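You operate a simulated robot arm through the tools that you are given. There is no shell and no other tool.

You are at the controls of a simulated robot arm. One attempt, no reset.

TASK
Make room on the bench over the lids drawer for the white large mixing jar. At the end: the tiny tub with a white lid from the bench over the lids drawer is on the bench left of the tall mixer; the white large mixing jar from the bench left of the tall mixer stands where the tiny tub with a white lid stood; the clear red-band beaker is on the grey paper sleeves carton; the white stopper from the bench over the lids drawer is on the bench left of the tall mixer; whatever was shut is shut again. Leave all else as you found it, and nothing knocked over. Set down upright: red-band beaker.

Only the result counts: the job must be done as asked and must still hold three seconds after the hand-in. Knocking over, shifting, dropping, spilling or breaking anything else fails it. Lids that push on must go on centred and level and be pressed home; caps that screw on are set level and turned clockwise until they are tight.

THE ROBOT
A 7-joint arm with a two-finger parallel gripper, fixed in place. Base frame: the origin is on the floor under the middle of its stand, x ahead of it, y to its left, z up; the work surface is at about z = 0.9. Units: m, degrees, N and s.
With the tool pointing down near the work surface it reaches from about 0.1 to 0.64 m from the base axis. Its first joint turns from -66.0 to 66.0 degrees. Payload 1.57 kg.
The tool frame sits at the grasp point between the pads (the TCP): z along the fingers, y along the line on which they close. The tips reach 0.03 m beyond it. Largest opening 0.08 m; finger width 0.017, thickness 0.012; the body of the gripper, 0.04 by 0.082 m, starts 0.08 m behind the TCP.
Orientation is that of the tool frame in the base frame, as a unit quaternion [x, y, z, w]. With the fingers straight down and closing along the base's y, the tool's x points along the base's -x, its y along +y and its z along -z.

THE INTERFACE
- The arm moves only by the tool servo_tool. Its argument "steps" is a list that holds one entry, the list of rows, each a list of 7 numbers: the shift along the tool's x, y, z in m, then the turn, a rotation vector about the tool's x, y, z in degrees, then the closure in counts, from 0 (fully open) to 255 (shut). In form: [[[tx, ty, tz, rx, ry, rz, grip], ...]]. A call has 1 to 20 rows; each row is the pose to reach, as a shift and turn from the pose commanded when the call began, along the tool's axes at that moment. Each row takes 0.2 s and may step no farther than 0.05 m and 8.6 degrees from the row before; otherwise, or with a gripper value out of range, the whole call is refused. Where a pose cannot be reached the arm comes as near as it can. A force on the tool above 40 N (or 10 N above the force at the start of the call, whichever is more), or a blocked arm, ends the call early, and 0.2 s more pass. The fingers move at their own pace (about 0.072 m/s each) and stop on an object; they squeeze with about 37 N. The grip force told is the motor's: it shows also when the fingers shut on nothing. Time passes only in rows, and 0.2 s behind the last, so rows that repeat a pose let the fingers close. It gives the time, the measured TCP pose, the force on the tool (base axes), the opening and the grip force at its end, in the units of the frame above (readings bear some noise), with the torque about the TCP (base axes, N m) and any sound that the robot's microphone picked up.
- Cameras (640 x 400 px; columns grow to the right, rows downward): "scene" is fixed at [0.0645, 0.4373, 1.4259]; the picture's right is [-0.69, -0.73, 0.00], its down [-0.41, 0.39, -0.83] and it looks along [0.60, -0.57, -0.56] (base axes); focal length 367 px, centre (320, 200). "wrist" rides on the gripper at [0.072, -0.006, -0.122] in the tool frame; the picture's right is [0.09, 1.00, 0.00], its down [-0.84, 0.08, -0.54] and it looks along [-0.54, 0.05, 0.84] (tool axes); focal length 238 px, centre (320, 200). There is no depth. A picture from a camera that has moved, and an enlarged one, comes with that camera's place and axes in the base frame and with its lens.
- camera(camera): a new picture of that camera. The clock stands still meanwhile.
- close_up(camera, box): a new picture of the part [left, top, right, bottom] of that camera's present view, enlarged. The clock stands still meanwhile.
- finish_job(): hands the job in; it is judged then, once.

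Nothing tells you positions but the pictures and the camera data. Unless the task says otherwise, let go and move clear before handing in.

The tools are called after "Call:" as name(argument=value, ...) on one line, values as JSON. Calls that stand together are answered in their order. servo_tool: Moves the arm, as the interface text tells. Its arguments: {"type":"object","properties":{"steps":{"type":"array","items":{"type":"array","items":{"type":"array","items":{"type":"number"}}}}},"required":["steps"]} The other tools are called the same way: camera (camera) takes a picture; close_up (camera, box) takes an enlarged picture of a part of a camera's view; finish_job () hands the job in.

At the start:

```text
time_s: 0.0
eef_pos: [0.3864, -0.0164, 1.1777]
tool_rot: [0.0, 1.0, -0.001, 0.0]
force: [0.2, -0.2, 0.3]
torque: [0.0, 0.0, 0.02]
gripper_width: 0.0801
gripper_force: 0.1
```

scene: 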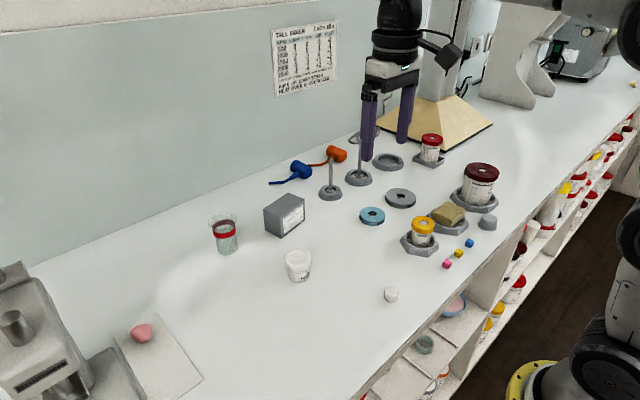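
wrist: 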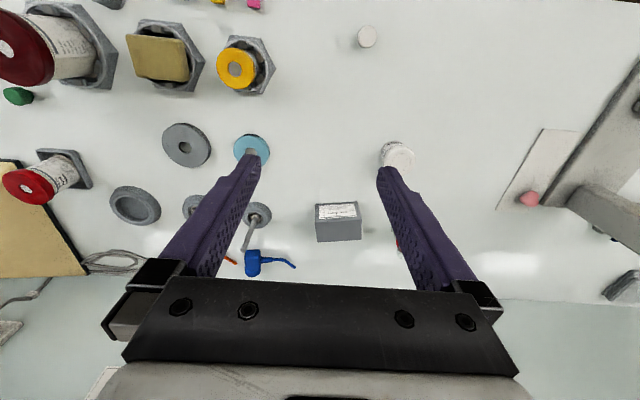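

I see a bench with a white tub, red-band beaker, grey carton, white stopper and several fixtures; I first need enlarged views to work out which things are which.

Call:
close_up(camera="scene", box=[180, 120, 340, 320])

Call:
close_up(camera="scene", box=[340, 120, 520, 300])

Call:
close_up(camera="scene", box=[250, 10, 360, 110])

Call:
close_up(camera="scene", box=[0, 240, 240, 400])

Call:
close_up(camera="scene", box=[340, 250, 520, 400])

Call:
close_up(camera="scene", box=[460, 60, 640, 260])

```text
2.00 times, centred on (260, 220) of scene
camera zoom: at [0.0645, 0.4373, 1.4259], right [-0.69, -0.73, 0.0], down [-0.41, 0.39, -0.83], along [0.6, -0.57, -0.56], focal length 734 px, centre (440, 160)
```

zoom: 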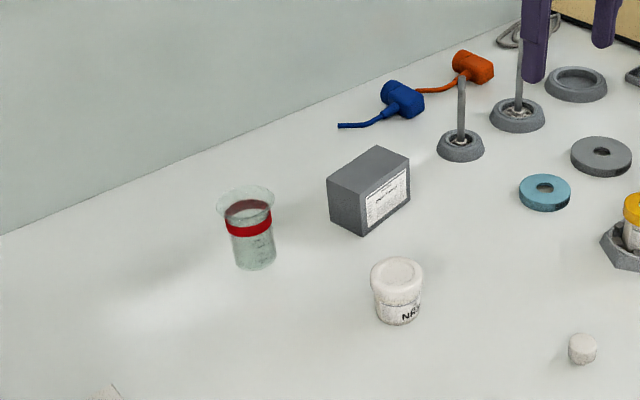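

```text
2.22 times, centred on (430, 210) of scene
camera zoom: at [0.0645, 0.4373, 1.4259], right [-0.69, -0.73, 0.0], down [-0.41, 0.39, -0.83], along [0.6, -0.57, -0.56], focal length 816 px, centre (76, 178)
```

zoom: 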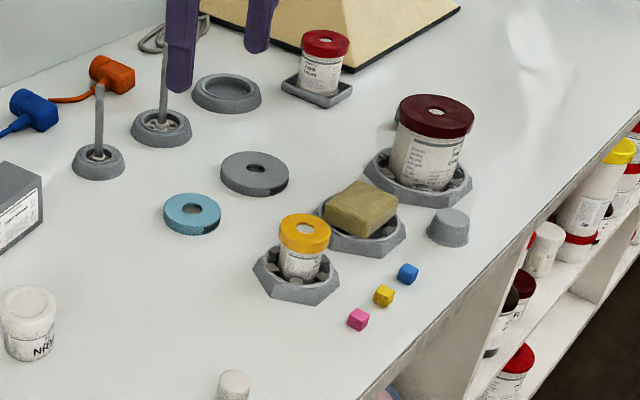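

```text
4.00 times, centred on (305, 60) of scene
camera zoom: at [0.0645, 0.4373, 1.4259], right [-0.69, -0.73, 0.0], down [-0.41, 0.39, -0.83], along [0.6, -0.57, -0.56], focal length 1468 px, centre (380, 760)
```

zoom: 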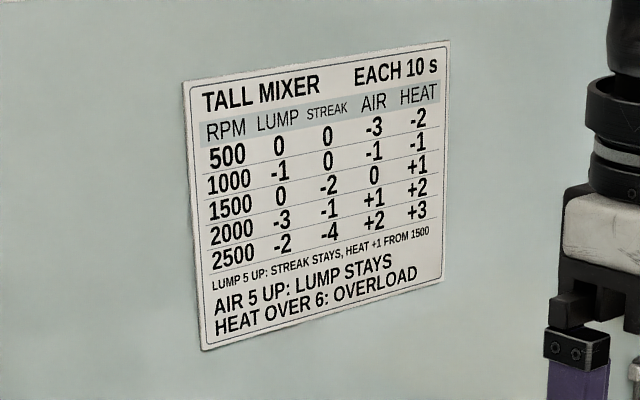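

```text
2.50 times, centred on (120, 320) of scene
camera zoom: at [0.0645, 0.4373, 1.4259], right [-0.69, -0.73, 0.0], down [-0.41, 0.39, -0.83], along [0.6, -0.57, -0.56], focal length 917 px, centre (820, -100)
```

zoom: 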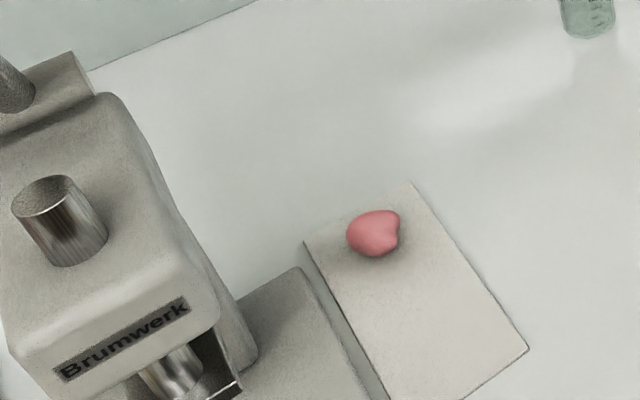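

```text
2.67 times, centred on (430, 325) of scene
camera zoom: at [0.0645, 0.4373, 1.4259], right [-0.69, -0.73, 0.0], down [-0.41, 0.39, -0.83], along [0.6, -0.57, -0.56], focal length 979 px, centre (27, -133)
```

zoom: 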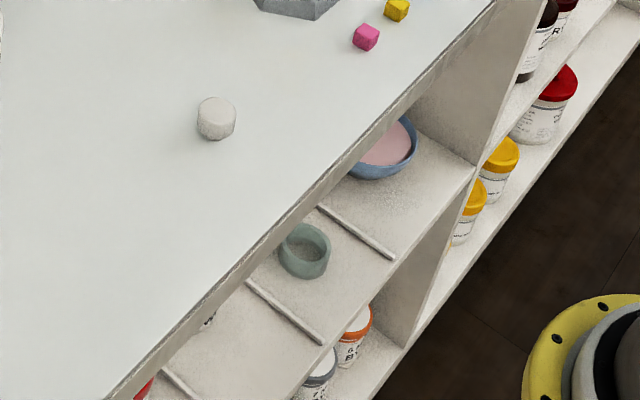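

```text
2.00 times, centred on (550, 160) of scene
camera zoom: at [0.0645, 0.4373, 1.4259], right [-0.69, -0.73, 0.0], down [-0.41, 0.39, -0.83], along [0.6, -0.57, -0.56], focal length 734 px, centre (-140, 280)
```

zoom: 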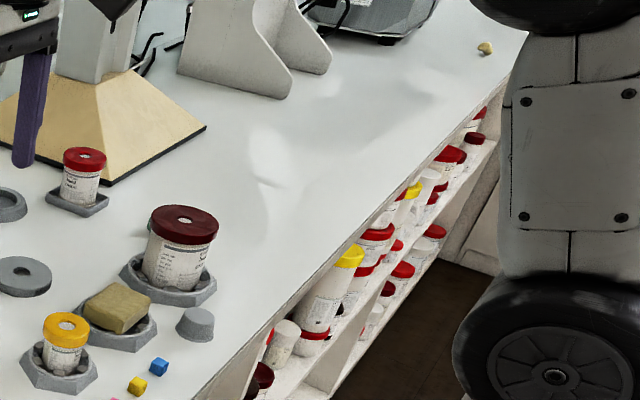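

The small white cylinder, the white-lidded tub, and several lidded jars need identifying, so I zoom in further on their labels.

Call:
close_up(camera="scene", box=[450, 150, 510, 220])

Call:
close_up(camera="scene", box=[270, 235, 330, 295])

Call:
close_up(camera="scene", box=[400, 120, 460, 180])

Call:
close_up(camera="scene", box=[395, 200, 475, 270])

Call:
close_up(camera="scene", box=[200, 190, 320, 260])

Call:
close_up(camera="scene", box=[370, 275, 410, 315])

Call:
close_up(camera="wrist", box=[0, 0, 320, 200])

Call:
close_up(camera="wrist", box=[320, 0, 640, 200])

```text
5.71 times, centred on (480, 185) of scene
camera zoom: at [0.0645, 0.4373, 1.4259], right [-0.69, -0.73, 0.0], down [-0.41, 0.39, -0.83], along [0.6, -0.57, -0.56], focal length 2097 px, centre (-594, 286)
```

zoom: 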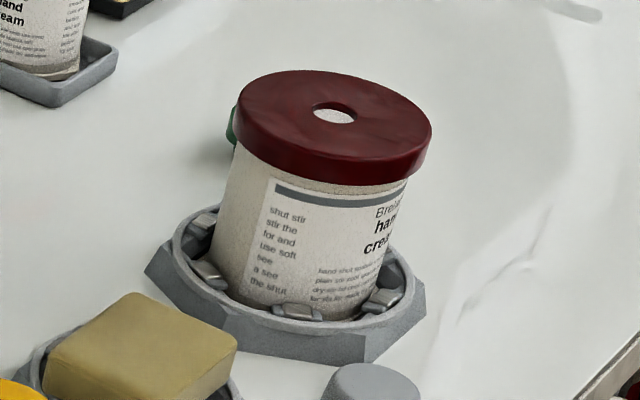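

```text
6.67 times, centred on (300, 265) of scene
camera zoom: at [0.0645, 0.4373, 1.4259], right [-0.69, -0.73, 0.0], down [-0.41, 0.39, -0.83], along [0.6, -0.57, -0.56], focal length 2446 px, centre (453, -233)
```

zoom: 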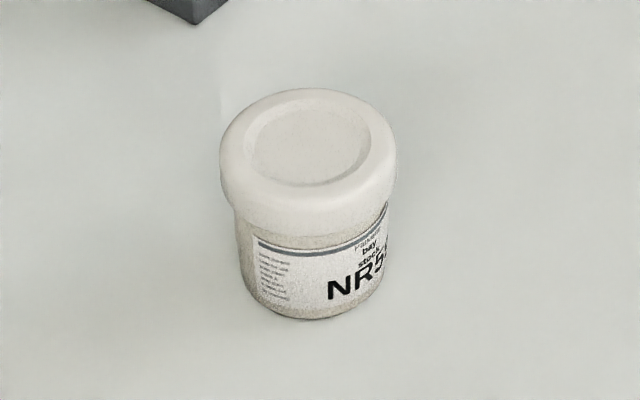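

```text
6.67 times, centred on (430, 150) of scene
camera zoom: at [0.0645, 0.4373, 1.4259], right [-0.69, -0.73, 0.0], down [-0.41, 0.39, -0.83], along [0.6, -0.57, -0.56], focal length 2446 px, centre (-413, 533)
```

zoom: 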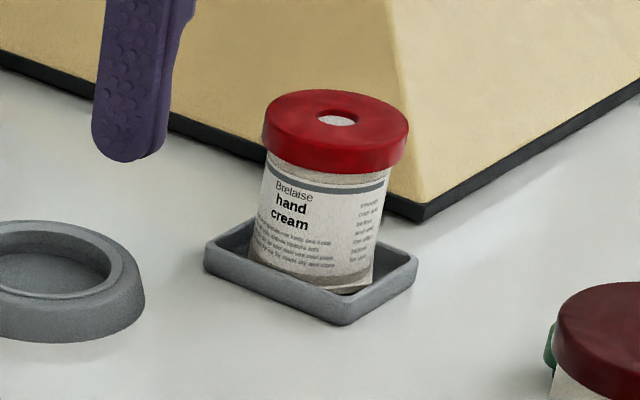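

```text
5.71 times, centred on (435, 235) of scene
camera zoom: at [0.0645, 0.4373, 1.4259], right [-0.69, -0.73, 0.0], down [-0.41, 0.39, -0.83], along [0.6, -0.57, -0.56], focal length 2097 px, centre (-337, 0)
```

zoom: 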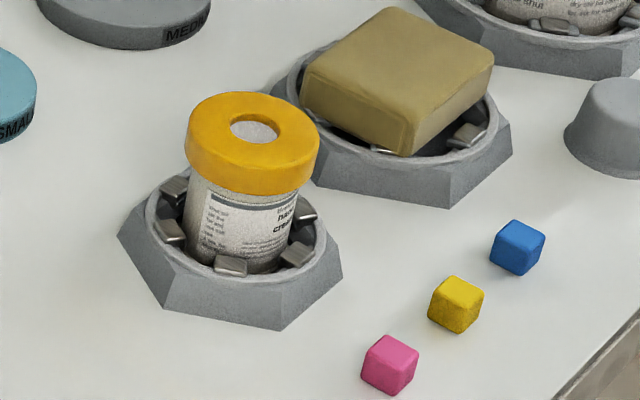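

```text
5.33 times, centred on (260, 225) of scene
camera zoom: at [0.0645, 0.4373, 1.4259], right [-0.69, -0.73, 0.0], down [-0.41, 0.39, -0.83], along [0.6, -0.57, -0.56], focal length 1957 px, centre (640, 67)
```

zoom: 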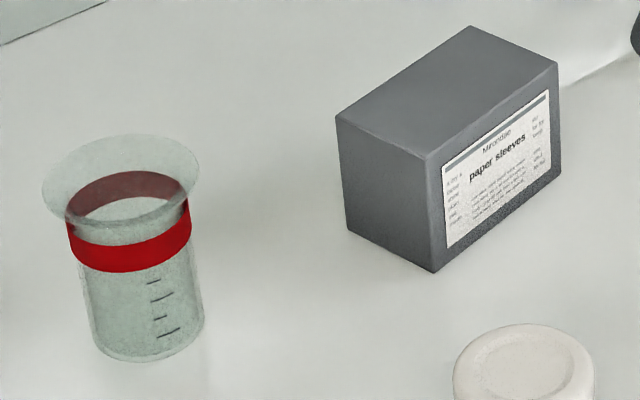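

```text
10.00 times, centred on (390, 295) of scene
camera zoom: at [0.0645, 0.4373, 1.4259], right [-0.69, -0.73, 0.0], down [-0.41, 0.39, -0.83], along [0.6, -0.57, -0.56], focal length 3670 px, centre (-380, -750)
```

zoom: 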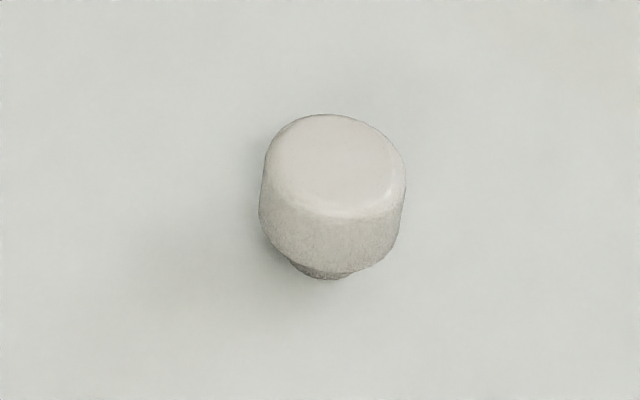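

```text
2.00 times, centred on (160, 100) of wrist
camera zoom: at [0.3168, -0.0209, 1.2998], right [-0.09, 1.0, 0.0], down [0.84, 0.08, 0.54], along [0.54, 0.05, -0.84], focal length 477 px, centre (640, 400)
```

zoom: 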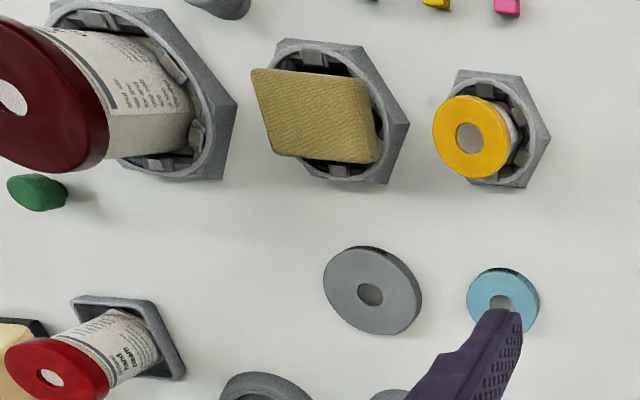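

```text
2.00 times, centred on (480, 100) of wrist
camera zoom: at [0.3168, -0.0209, 1.2998], right [-0.09, 1.0, 0.0], down [0.84, 0.08, 0.54], along [0.54, 0.05, -0.84], focal length 477 px, centre (0, 400)
```

zoom: 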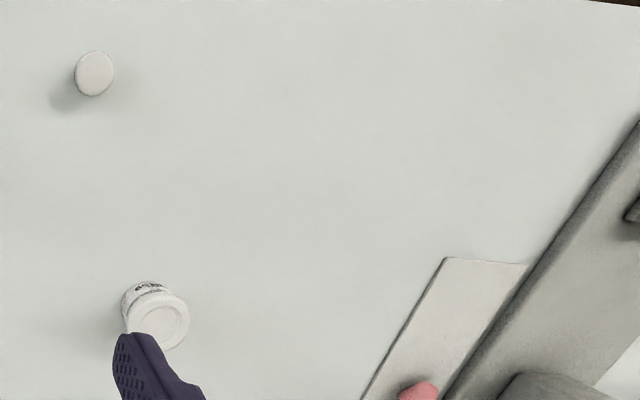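

The tiny tub is at about (0.455, 0.123), the stopper at (0.30, 0.03), and the beaker at (0.62, 0.18). I will turn the wrist camera to survey the right side, including the tall machine and the dark-red-lidded jar.

Call:
servo_tool(steps=[[[0, 0, -0.02, 0, 0, 8.5, 0], [0, 0, -0.04, 0, 0, 17, 0], [0, 0, -0.06, 0, 0, 25.5, 0], [0, 0, -0.06, 0, 0, 34, 0], [0, 0, -0.06, 0, 0, 42.5, 0], [0, 0, -0.06, 0, 0, 51, 0], [0, 0, -0.06, 0, 0, 59.5, 0], [0, 0, -0.06, 0, 0, 68, 0]]])

Call:
camera(camera="wrist")

Call:
camera(camera="scene")

```text
time_s: 1.8
eef_pos: [0.3874, -0.0131, 1.2382]
tool_rot: [0.561, 0.828, -0.001, 0.0]
force: [0.2, 0.0, 0.4]
torque: [0.02, 0.01, -0.02]
gripper_width: 0.0799
gripper_force: 0.0
```

```text
taken
camera wrist: at [0.3553, 0.0511, 1.3599], right [0.89, 0.46, 0.0], down [0.38, -0.75, 0.54], along [0.25, -0.48, -0.84], focal length 238 px, centre (320, 200)
```

wrist: 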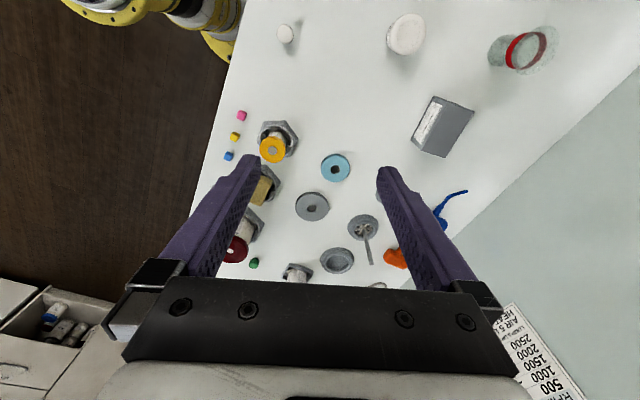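

```text
taken
```

scene: 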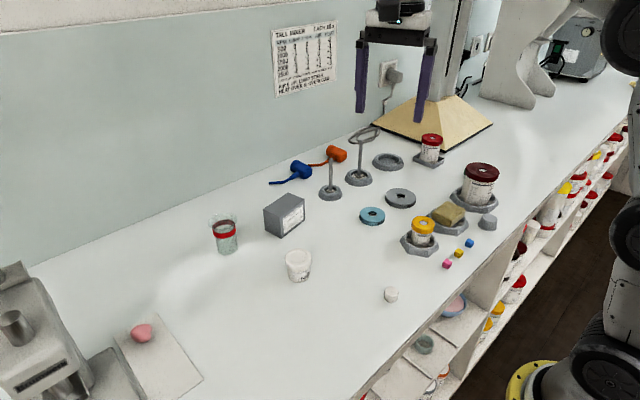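

I now see the machine column and an open drawer at the edge of the wrist view; I zoom in on these to identify the tall mixer and the drawers.

Call:
close_up(camera="scene", box=[380, 0, 640, 160])

Call:
close_up(camera="wrist", box=[180, 100, 420, 300])

Call:
close_up(camera="wrist", box=[0, 260, 160, 400])

Call:
close_up(camera="scene", box=[380, 0, 540, 120])

Call:
close_up(camera="scene", box=[320, 110, 460, 220])

```text
2.46 times, centred on (510, 80) of scene
camera zoom: at [0.0645, 0.4373, 1.4259], right [-0.69, -0.73, 0.0], down [-0.41, 0.39, -0.83], along [0.6, -0.57, -0.56], focal length 903 px, centre (-148, 495)
```

zoom: 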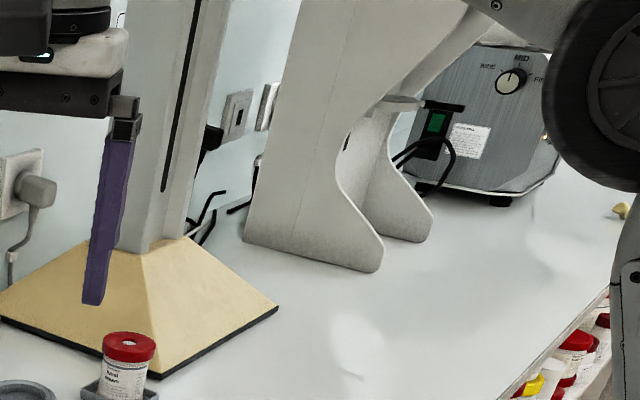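

```text
2.00 times, centred on (300, 200) of wrist
camera zoom: at [0.3553, 0.0511, 1.3599], right [0.89, 0.46, 0.0], down [0.38, -0.75, 0.54], along [0.25, -0.48, -0.84], focal length 477 px, centre (360, 200)
```

zoom: 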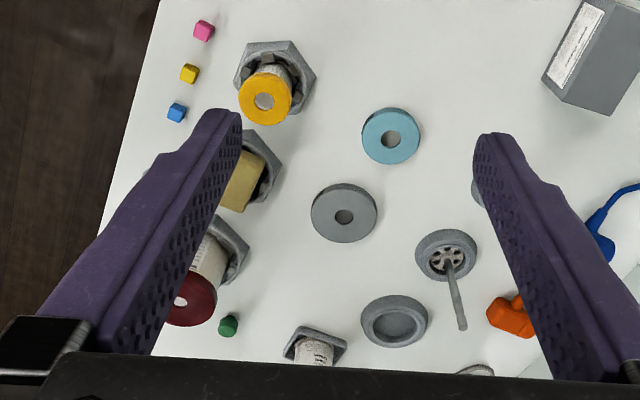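

```text
2.86 times, centred on (80, 330) of wrist
camera zoom: at [0.3553, 0.0511, 1.3599], right [0.89, 0.46, 0.0], down [0.38, -0.75, 0.54], along [0.25, -0.48, -0.84], focal length 681 px, centre (1006, -171)
```

zoom: 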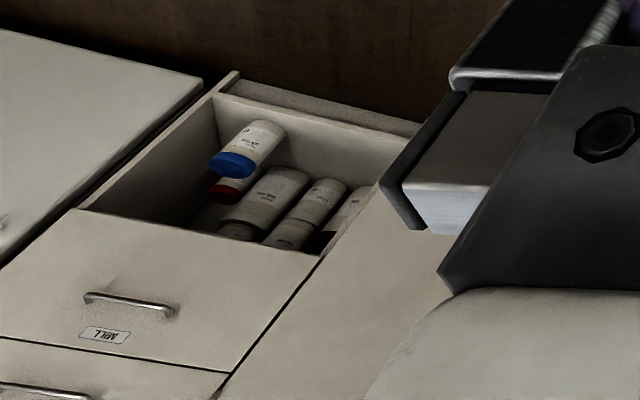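

```text
3.33 times, centred on (460, 60) of scene
camera zoom: at [0.0645, 0.4373, 1.4259], right [-0.69, -0.73, 0.0], down [-0.41, 0.39, -0.83], along [0.6, -0.57, -0.56], focal length 1223 px, centre (-147, 667)
```

zoom: 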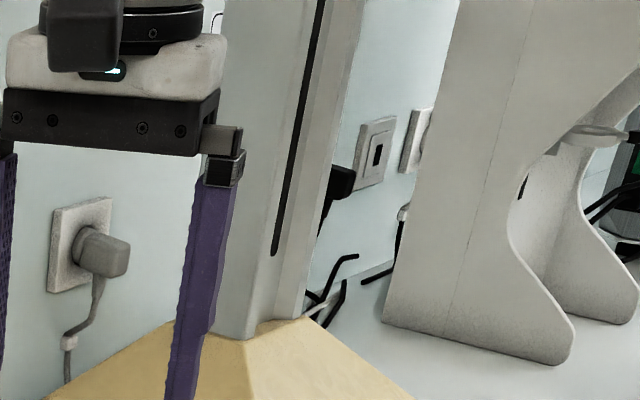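

```text
3.64 times, centred on (390, 165) of scene
camera zoom: at [0.0645, 0.4373, 1.4259], right [-0.69, -0.73, 0.0], down [-0.41, 0.39, -0.83], along [0.6, -0.57, -0.56], focal length 1334 px, centre (66, 327)
```

zoom: 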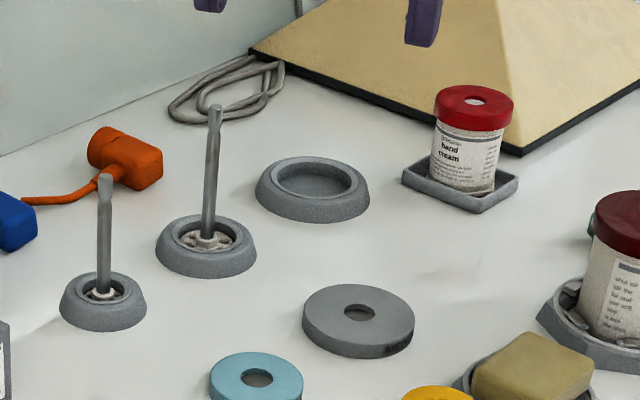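

The tall column on the beige pyramid is the tall mixer, so the jar area is the bench to its left. The dark-red-lidded jar in the hex holder is the only large mixing jar, and I move the wrist camera over it to measure it.

Call:
servo_tool(steps=[[[-0.034, -0.033, 0, 0, 0, 0, 0], [-0.068, -0.066, 0, 0, 0, 0, 0], [-0.102, -0.099, 0, 0, 0, 0, 0], [-0.136, -0.131, 0, 0, 0, 0, 0], [-0.17, -0.164, 0, 0, 0, 0, 0], [-0.204, -0.197, 0, 0, 0, 0, 0], [-0.204, -0.197, 0, 0, 0, 0, 0]]])

Call:
camera(camera="wrist")

Call:
camera(camera="scene")

```text
time_s: 3.4
eef_pos: [0.279, -0.2782, 1.2341]
tool_rot: [0.559, 0.829, 0.001, 0.0]
force: [-0.3, 0.5, -0.1]
torque: [-0.01, -0.03, 0.01]
gripper_width: 0.0802
gripper_force: 0.1
```

```text
taken
camera wrist: at [0.2481, -0.2145, 1.3569], right [0.89, 0.46, 0.0], down [0.38, -0.75, 0.54], along [0.25, -0.48, -0.84], focal length 238 px, centre (320, 200)
```

wrist: 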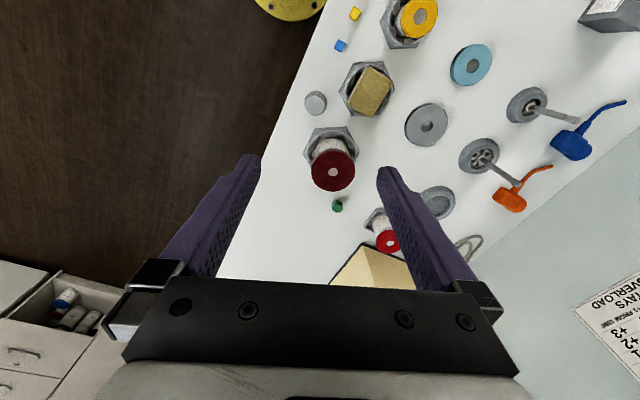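

```text
taken
```

scene: 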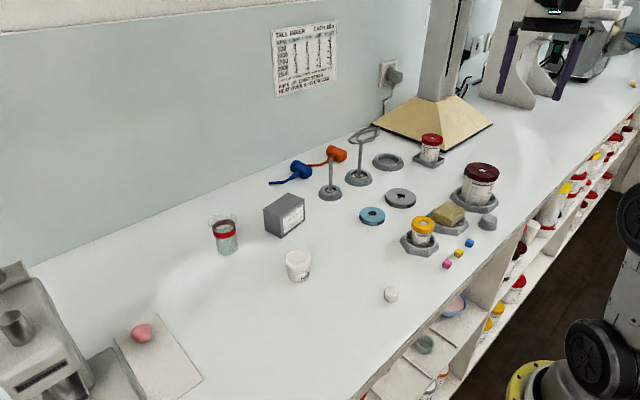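

The jar is now between the fingers in the wrist view. I zoom in to measure its lid and body.

Call:
close_up(camera="wrist", box=[280, 110, 400, 220])

Call:
close_up(camera="scene", box=[440, 0, 640, 130])

Call:
close_up(camera="scene", box=[500, 130, 640, 260])

```text
3.64 times, centred on (340, 165) of wrist
camera zoom: at [0.2481, -0.2145, 1.3569], right [0.89, 0.46, 0.0], down [0.38, -0.75, 0.54], along [0.25, -0.48, -0.84], focal length 867 px, centre (247, 327)
```

zoom: 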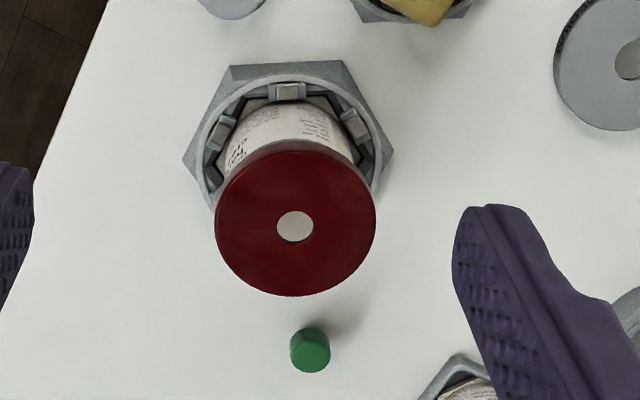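

```text
3.08 times, centred on (540, 65) of scene
camera zoom: at [0.0645, 0.4373, 1.4259], right [-0.69, -0.73, 0.0], down [-0.41, 0.39, -0.83], along [0.6, -0.57, -0.56], focal length 1129 px, centre (-357, 615)
```

zoom: 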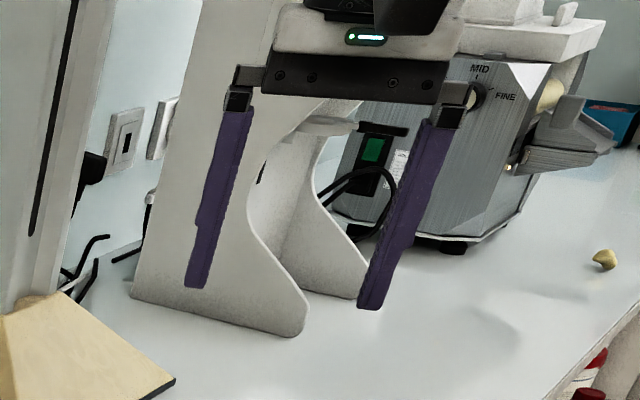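

```text
3.08 times, centred on (570, 195) of scene
camera zoom: at [0.0645, 0.4373, 1.4259], right [-0.69, -0.73, 0.0], down [-0.41, 0.39, -0.83], along [0.6, -0.57, -0.56], focal length 1129 px, centre (-449, 215)
```

zoom: 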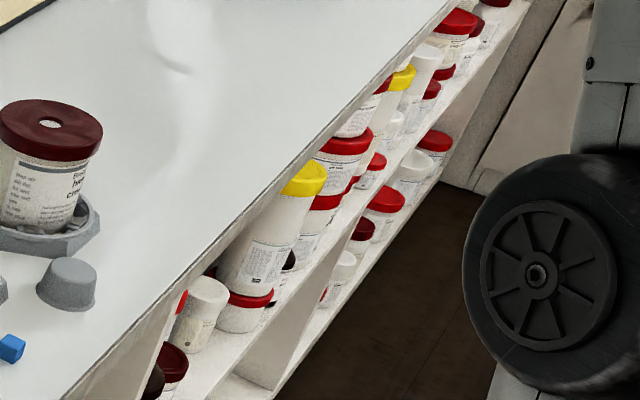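

The jar's lid top is at about (0.346, -0.356, 1.003), roughly 0.073–0.076 m across, so it fits the gripper. The tiny tub is near (0.457, 0.121) with its top at about 0.953, so I go above it now.

Call:
servo_tool(steps=[[[0.0253, 0.0262, 0, 0, 0, -5.67, 0], [0.0505, 0.0524, 0, 0, 0, -11.33, 0], [0.0758, 0.0787, 0, 0, 0, -17, 0], [0.101, 0.1049, 0, 0, 0, -22.67, 0], [0.1263, 0.1311, 0, 0, 0, -28.33, 0], [0.1516, 0.1573, 0, 0, 0, -34, 0], [0.1768, 0.1835, 0, 0, 0, -39.67, 0], [0.2021, 0.2097, 0, 0, 0, -45.33, 0], [0.2273, 0.236, 0, 0, 0, -51, 0], [0.2526, 0.2622, 0, 0, 0, -56.67, 0], [0.2778, 0.2884, 0, 0, 0, -62.33, 0], [0.3031, 0.3146, 0, 0, 0, -68, 0], [0.3031, 0.3146, 0.045, 0, 0, -68, 0], [0.3031, 0.3146, 0.09, 0, 0, -68, 0], [0.3031, 0.3146, 0.134, 0, 0, -68, 0], [0.3031, 0.3146, 0.134, 0, 0, -68, 0]]])

Call:
camera(camera="wrist")

Call:
camera(camera="scene")

```text
time_s: 6.8
eef_pos: [0.4607, 0.1169, 1.107]
tool_rot: [0.0, 1.0, 0.0, 0.0]
force: [-0.4, 0.4, 0.5]
torque: [0.01, 0.0, 0.03]
gripper_width: 0.08
gripper_force: 0.0
```

```text
taken
camera wrist: at [0.3889, 0.1108, 1.2292], right [-0.09, 1.0, 0.0], down [0.84, 0.08, 0.54], along [0.54, 0.05, -0.84], focal length 238 px, centre (320, 200)
```

wrist: 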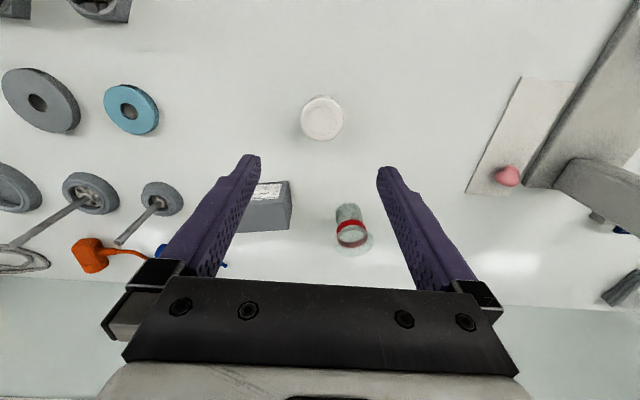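

```text
taken
```

scene: 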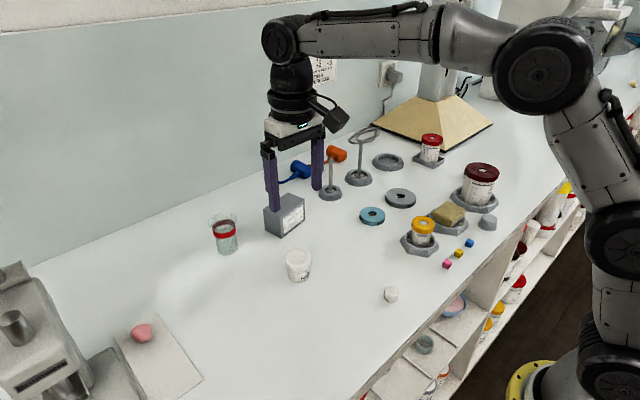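

Call:
close_up(camera="wrist", box=[280, 80, 380, 160])

Call:
close_up(camera="wrist", box=[220, 160, 420, 270])

```text
5.00 times, centred on (330, 120) of wrist
camera zoom: at [0.3889, 0.1108, 1.2292], right [-0.09, 1.0, 0.0], down [0.84, 0.08, 0.54], along [0.54, 0.05, -0.84], focal length 1192 px, centre (270, 600)
```

zoom: 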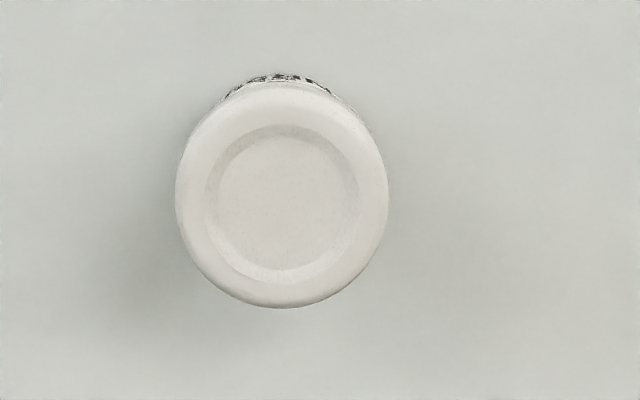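

```text
3.20 times, centred on (320, 215) of wrist
camera zoom: at [0.3889, 0.1108, 1.2292], right [-0.09, 1.0, 0.0], down [0.84, 0.08, 0.54], along [0.54, 0.05, -0.84], focal length 763 px, centre (320, 152)
```

zoom: 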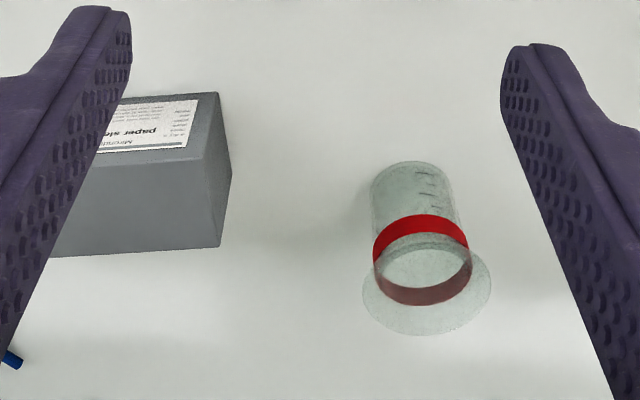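

The tub is centred at about (0.457, 0.1195) with its lid about 48 mm across. I descend with a small correction, close on it and lift slightly to check that the lid and body come up together.

Call:
servo_tool(steps=[[[0.0037, 0.0027, 0.04, 0, 0, 0, 0], [0.0037, 0.0027, 0.08, 0, 0, 0, 0], [0.0037, 0.0027, 0.12, 0, 0, 0, 0], [0.0037, 0.0027, 0.15, 0, 0, 0, 0], [0.0037, 0.0027, 0.168, 0, 0, 0, 0], [0.0037, 0.0027, 0.168, 0, 0, 0, 0]]])

Call:
camera(camera="scene")

Call:
camera(camera="wrist")

```text
time_s: 8.2
eef_pos: [0.4562, 0.126, 0.9351]
tool_rot: [0.0, 1.0, 0.0, 0.0]
force: [0.6, -0.2, 0.4]
torque: [0.0, 0.03, -0.01]
gripper_width: 0.0802
gripper_force: 0.0
```

```text
taken
```

scene: 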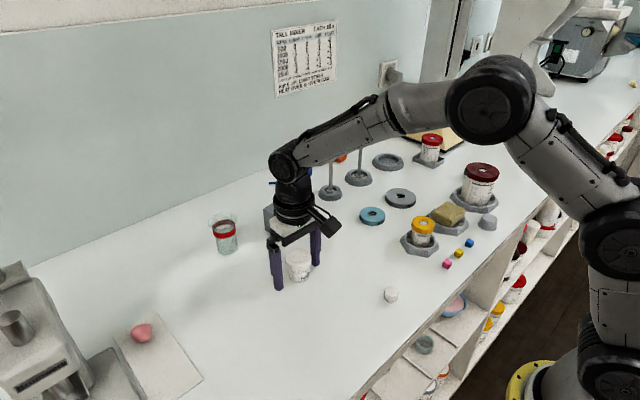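

```text
taken
camera wrist: at [0.3857, 0.1196, 1.0564], right [-0.09, 1.0, 0.0], down [0.84, 0.08, 0.54], along [0.54, 0.05, -0.84], focal length 238 px, centre (320, 200)
```

wrist: 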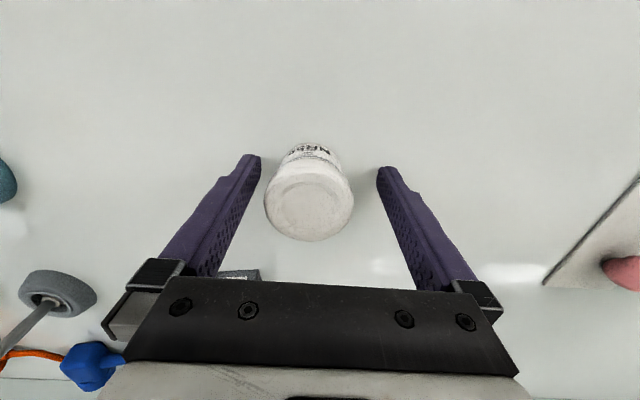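

The tool sits about 6 mm too far left of the tub centre, so I correct that before closing.

Call:
servo_tool(steps=[[[0, -0.006, 0, 0, 0, 0, 0], [0, -0.006, 0, 0, 0, 0, 0], [0, -0.006, 0, 0, 0, 0, 0]]])

Call:
camera(camera="wrist")

```text
time_s: 9.0
eef_pos: [0.4574, 0.1183, 0.934]
tool_rot: [0.0, 1.0, 0.001, 0.0]
force: [0.1, -0.4, -0.6]
torque: [-0.01, -0.04, 0.03]
gripper_width: 0.08
gripper_force: 0.0
```

```text
taken
camera wrist: at [0.3859, 0.1124, 1.0575], right [-0.09, 1.0, 0.0], down [0.84, 0.08, 0.54], along [0.54, 0.05, -0.84], focal length 238 px, centre (320, 200)
```

wrist: 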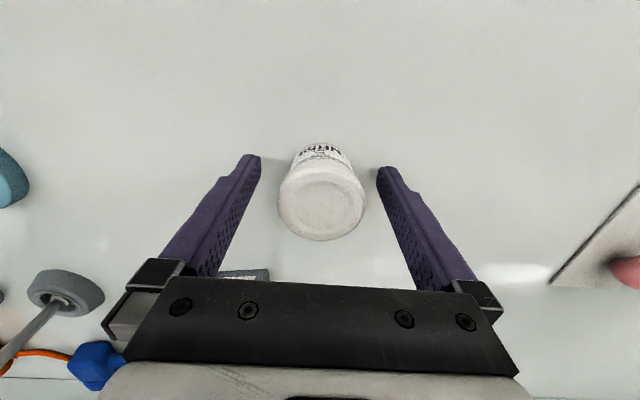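

The tub is now centred between the fingers, so I close and lift 2 cm.

Call:
servo_tool(steps=[[[0, 0.001, 0, 0, 0, 0, 255], [0, 0.001, 0, 0, 0, 0, 255], [0, 0.001, 0, 0, 0, 0, 255], [0, 0.001, 0, 0, 0, 0, 255]]])

Call:
servo_tool(steps=[[[0, 0, -0.01, 0, 0, 0, 255], [0, 0, -0.025, 0, 0, 0, 255], [0, 0, -0.025, 0, 0, 0, 255]]])

Call:
camera(camera="wrist")

Call:
close_up(camera="scene", box=[240, 200, 360, 300])

```text
time_s: 10.0
eef_pos: [0.4572, 0.1193, 0.9349]
tool_rot: [-0.001, 1.0, -0.001, 0.0]
force: [-0.1, -0.4, 0.6]
torque: [0.0, 0.01, 0.04]
gripper_width: 0.048
gripper_force: 37.2
```

```text
time_s: 10.8
eef_pos: [0.4573, 0.1197, 0.9598]
tool_rot: [0.001, 1.0, 0.0, 0.0]
force: [-0.3, 0.0, -1.0]
torque: [-0.03, 0.03, 0.03]
gripper_width: 0.048
gripper_force: 37.0
```

```text
taken
camera wrist: at [0.3854, 0.1129, 1.0819], right [-0.09, 1.0, 0.0], down [0.84, 0.08, 0.54], along [0.54, 0.05, -0.84], focal length 238 px, centre (320, 200)
```

wrist: 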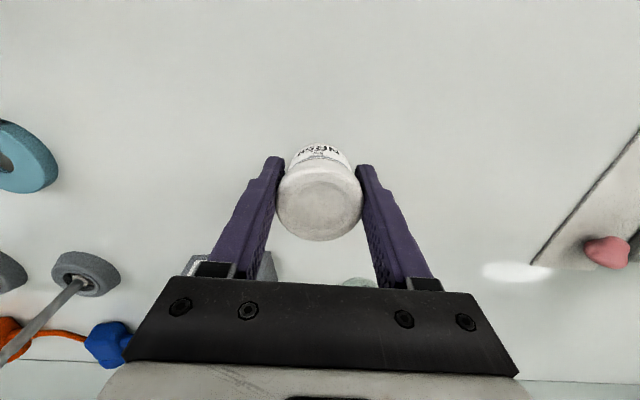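

```text
4.00 times, centred on (300, 250) of scene
camera zoom: at [0.0645, 0.4373, 1.4259], right [-0.69, -0.73, 0.0], down [-0.41, 0.39, -0.83], along [0.6, -0.57, -0.56], focal length 1468 px, centre (400, 0)
```

zoom: 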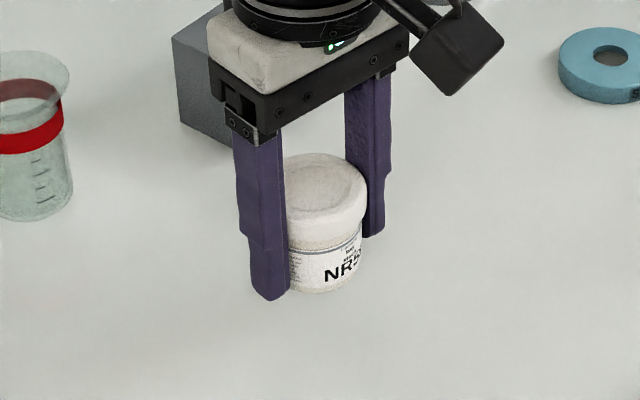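

The tub and lid came up together. I lift it clear and carry it to the open patch near (0.47, -0.37), between the grey disc, the large holder and the red jar's tray.

Call:
servo_tool(steps=[[[0, 0, -0.04, 0, 0, 0, 255], [0, 0, -0.08, 0, 0, 0, 255], [0, 0, -0.12, 0, 0, 0, 255], [0, 0, -0.16, 0, 0, 0, 255], [-0.001, -0.041, -0.17, 0, 0, 0, 255], [-0.002, -0.082, -0.17, 0, 0, 0, 255], [-0.003, -0.123, -0.17, 0, 0, 0, 255], [-0.004, -0.164, -0.17, 0, 0, 0, 255], [-0.005, -0.205, -0.17, 0, 0, 0, 255], [-0.006, -0.246, -0.17, 0, 0, 0, 255], [-0.007, -0.287, -0.17, 0, 0, 0, 255], [-0.008, -0.328, -0.17, 0, 0, 0, 255], [-0.009, -0.369, -0.17, 0, 0, 0, 255], [-0.01, -0.41, -0.17, 0, 0, 0, 255], [-0.012, -0.451, -0.17, 0, 0, 0, 255], [-0.013, -0.49, -0.17, 0, 0, 0, 255], [-0.013, -0.49, -0.17, 0, 0, 0, 255], [-0.013, -0.49, -0.17, 0, 0, 0, 255]]])

Call:
camera(camera="wrist")

Call:
camera(camera="scene")

```text
time_s: 14.6
eef_pos: [0.4604, -0.3505, 1.124]
tool_rot: [0.0, 1.0, 0.0, 0.0]
force: [0.2, -0.6, -0.7]
torque: [0.01, 0.01, -0.03]
gripper_width: 0.0479
gripper_force: 36.7
out of reach, approached as far as the arm can: row 16, 17, 18
```

```text
taken
camera wrist: at [0.3892, -0.357, 1.2459], right [-0.09, 1.0, 0.0], down [0.84, 0.08, 0.54], along [0.54, 0.05, -0.84], focal length 238 px, centre (320, 200)
```

wrist: 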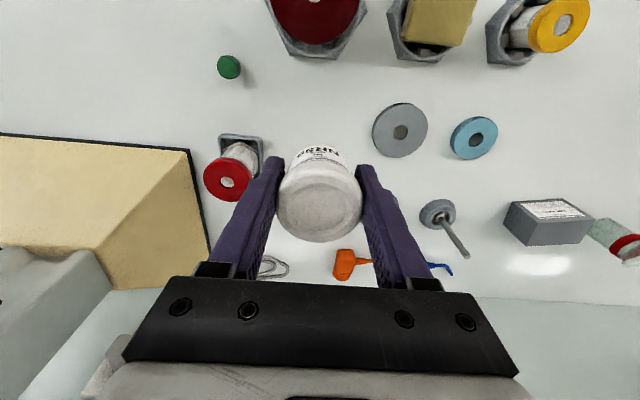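

```text
taken
```

scene: 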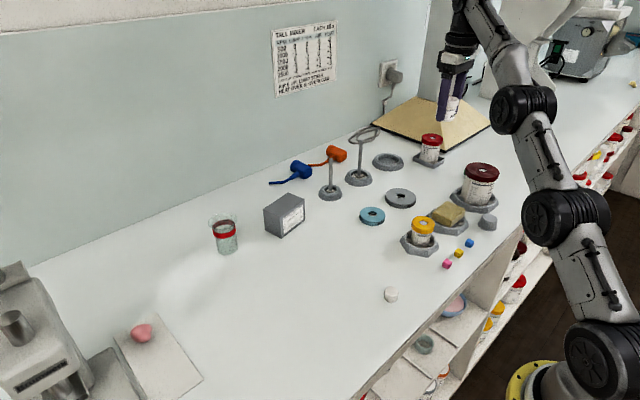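

The arm stopped at about (0.460, -0.351), which is a clear patch with good margins to the holder, disc, tray and green stopper. I lower the tub here in stages.

Call:
servo_tool(steps=[[[0, 0, 0.04, 0, 0, 0, 255], [0, 0, 0.08, 0, 0, 0, 255], [0, 0, 0.12, 0, 0, 0, 255], [0, 0, 0.15, 0, 0, 0, 255], [0, 0, 0.17, 0, 0, 0, 255], [0, 0, 0.17, 0, 0, 0, 255], [0, 0, 0.17, 0, 0, 0, 255]]])

Call:
camera(camera="wrist")

Call:
camera(camera="scene")

```text
time_s: 16.2
eef_pos: [0.4593, -0.3506, 0.9547]
tool_rot: [0.0, 1.0, 0.0, 0.0]
force: [-1.6, -0.6, 0.9]
torque: [0.0, -0.01, 0.03]
gripper_width: 0.0481
gripper_force: 37.5
```

```text
taken
camera wrist: at [0.3879, -0.3564, 1.0756], right [-0.09, 1.0, 0.0], down [0.84, 0.08, 0.54], along [0.54, 0.05, -0.84], focal length 238 px, centre (320, 200)
```

wrist: 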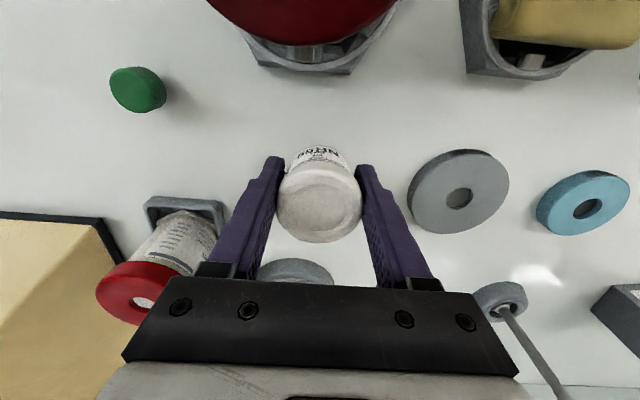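

```text
taken
```

scene: 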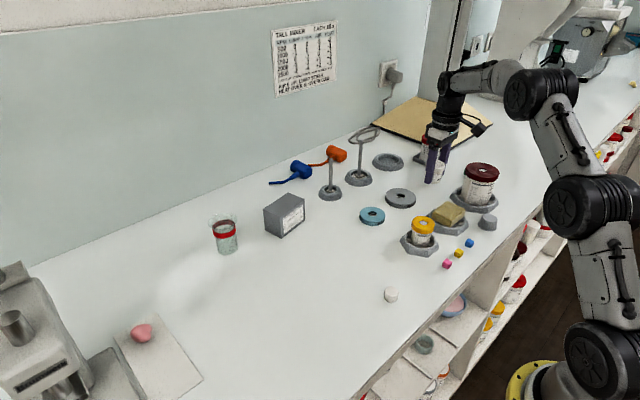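

All neighbours are clear, so I lower the last 18 mm and watch for contact force.

Call:
servo_tool(steps=[[[0, 0, 0.01, 0, 0, 0, 255], [0, 0, 0.015, 0, 0, 0, 255], [0, 0, 0.0185, 0, 0, 0, 255], [0, 0, 0.0185, 0, 0, 0, 255]]])

```text
time_s: 17.2
eef_pos: [0.4604, -0.3493, 0.9352]
tool_rot: [0.0, 1.0, 0.0, 0.0]
force: [0.4, 0.6, -0.3]
torque: [0.0, 0.0, 0.01]
gripper_width: 0.0479
gripper_force: 37.2
```

The tub is at its original grip height with no load, so I open and lift straight up.

Call:
servo_tool(steps=[[[0, 0, 0, 0, 0, 0, 60], [0, 0, 0, 0, 0, 0, 0], [0, 0, 0, 0, 0, 0, 0], [0, 0, -0.02, 0, 0, 0, 0], [0, 0, -0.06, 0, 0, 0, 0], [0, 0, -0.1, 0, 0, 0, 0], [0, 0, -0.14, 0, 0, 0, 0], [0, 0, -0.18, 0, 0, 0, 0], [0, 0, -0.18, 0, 0, 0, 0]]])

Call:
camera(camera="wrist")

Call:
camera(camera="scene")

```text
time_s: 19.2
eef_pos: [0.4585, -0.354, 1.1134]
tool_rot: [0.001, 1.0, 0.0, 0.0]
force: [-0.4, -0.1, 0.6]
torque: [-0.01, 0.02, 0.0]
gripper_width: 0.0801
gripper_force: 0.1
```

```text
taken
camera wrist: at [0.3882, -0.359, 1.236], right [-0.09, 1.0, 0.0], down [0.84, 0.08, 0.54], along [0.54, 0.05, -0.84], focal length 238 px, centre (320, 200)
```

wrist: 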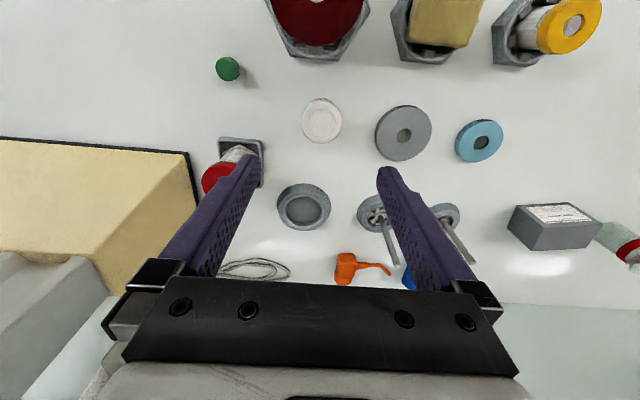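

```text
taken
```

scene: 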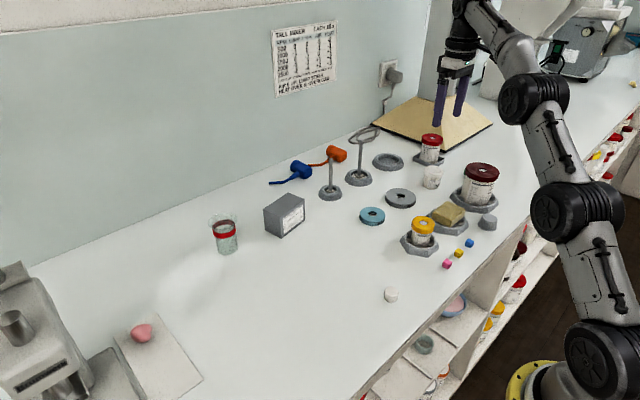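

The tub stands upright at its new spot. Next is the white stopper at about (0.300, 0.038), so I move above it to look closely.

Call:
servo_tool(steps=[[[0.0144, 0.0356, -0.01, 0, 0, 0, 0], [0.0288, 0.0713, -0.01, 0, 0, 0, 0], [0.0432, 0.1069, -0.01, 0, 0, 0, 0], [0.0576, 0.1425, -0.01, 0, 0, 0, 0], [0.072, 0.1782, -0.01, 0, 0, 0, 0], [0.0865, 0.2138, -0.01, 0, 0, 0, 0], [0.1009, 0.2495, -0.01, 0, 0, 0, 0], [0.1153, 0.2851, -0.01, 0, 0, 0, 0], [0.1297, 0.3207, -0.01, 0, 0, 0, 0], [0.1441, 0.3564, 0.01, 0, 0, 0, 0], [0.1585, 0.392, 0.03, 0, 0, 0, 0], [0.1585, 0.392, 0.03, 0, 0, 0, 0], [0.1585, 0.392, 0.03, 0, 0, 0, 0]]])

Call:
camera(camera="wrist")

```text
time_s: 22.0
eef_pos: [0.3011, 0.0408, 1.0866]
tool_rot: [0.001, 1.0, 0.0, 0.0]
force: [-0.2, -0.9, -0.1]
torque: [-0.01, -0.03, -0.02]
gripper_width: 0.08
gripper_force: 0.1
```

```text
taken
camera wrist: at [0.2314, 0.0344, 1.2081], right [-0.09, 1.0, 0.0], down [0.84, 0.08, 0.54], along [0.54, 0.05, -0.84], focal length 238 px, centre (320, 200)
```

wrist: 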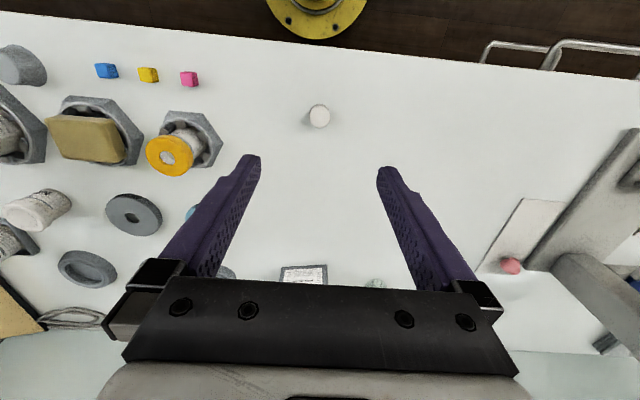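

Call:
close_up(camera="wrist", box=[290, 85, 350, 145])

Call:
close_up(camera="wrist", box=[0, 60, 240, 280])

```text
6.67 times, centred on (320, 115) of wrist
camera zoom: at [0.2314, 0.0344, 1.2081], right [-0.09, 1.0, 0.0], down [0.84, 0.08, 0.54], along [0.54, 0.05, -0.84], focal length 1589 px, centre (320, 767)
```

zoom: 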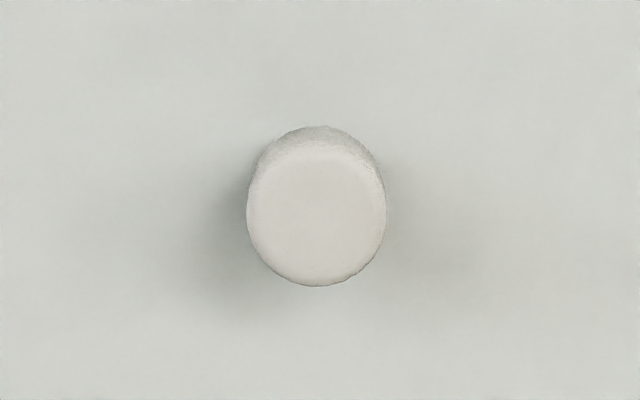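

```text
1.82 times, centred on (120, 170) of wrist
camera zoom: at [0.2314, 0.0344, 1.2081], right [-0.09, 1.0, 0.0], down [0.84, 0.08, 0.54], along [0.54, 0.05, -0.84], focal length 433 px, centre (684, 254)
```

zoom: 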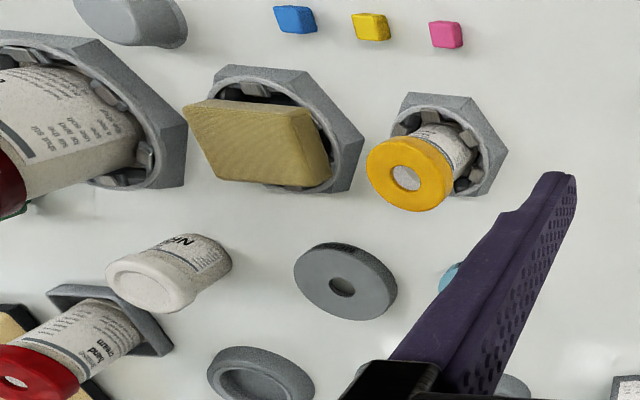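

The stopper is directly under the tool at (0.300, 0.040), about 24 mm wide and 25 mm tall. I descend to tip height of about 5 mm above the bench and check.

Call:
servo_tool(steps=[[[0.001, -0.0008, 0.04, 0, 0, 0, 0], [0.001, -0.0008, 0.08, 0, 0, 0, 0], [0.001, -0.0008, 0.12, 0, 0, 0, 0], [0.001, -0.0008, 0.14, 0, 0, 0, 0], [0.001, -0.0008, 0.15, 0, 0, 0, 0], [0.001, -0.0008, 0.15, 0, 0, 0, 0], [0.001, -0.0008, 0.15, 0, 0, 0, 0]]])

Call:
camera(camera="wrist")

Call:
close_up(camera="scene", box=[340, 230, 450, 330])

```text
time_s: 23.6
eef_pos: [0.3035, 0.0408, 0.9339]
tool_rot: [0.001, 1.0, 0.0, 0.0]
force: [-0.7, -0.2, 0.7]
torque: [0.01, 0.0, 0.02]
gripper_width: 0.0801
gripper_force: 0.1
```

```text
taken
camera wrist: at [0.2325, 0.0349, 1.0562], right [-0.09, 1.0, 0.0], down [0.84, 0.08, 0.54], along [0.54, 0.05, -0.84], focal length 238 px, centre (320, 200)
```

wrist: 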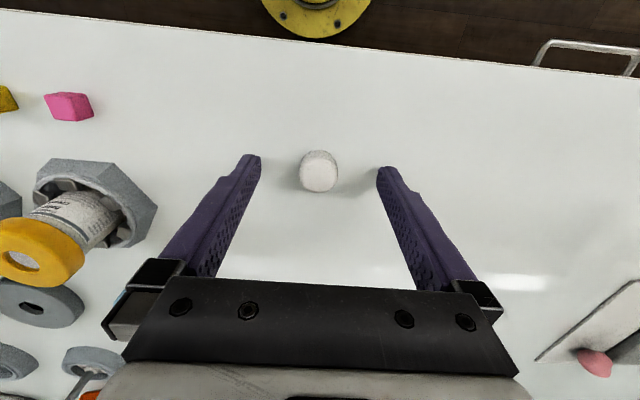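

```text
4.00 times, centred on (395, 280) of scene
camera zoom: at [0.0645, 0.4373, 1.4259], right [-0.69, -0.73, 0.0], down [-0.41, 0.39, -0.83], along [0.6, -0.57, -0.56], focal length 1468 px, centre (20, -120)
```

zoom: 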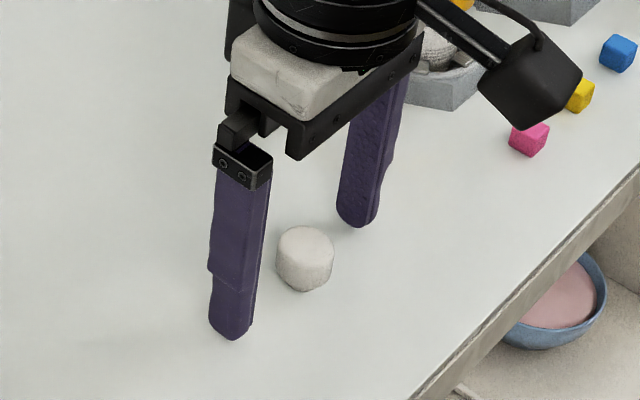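

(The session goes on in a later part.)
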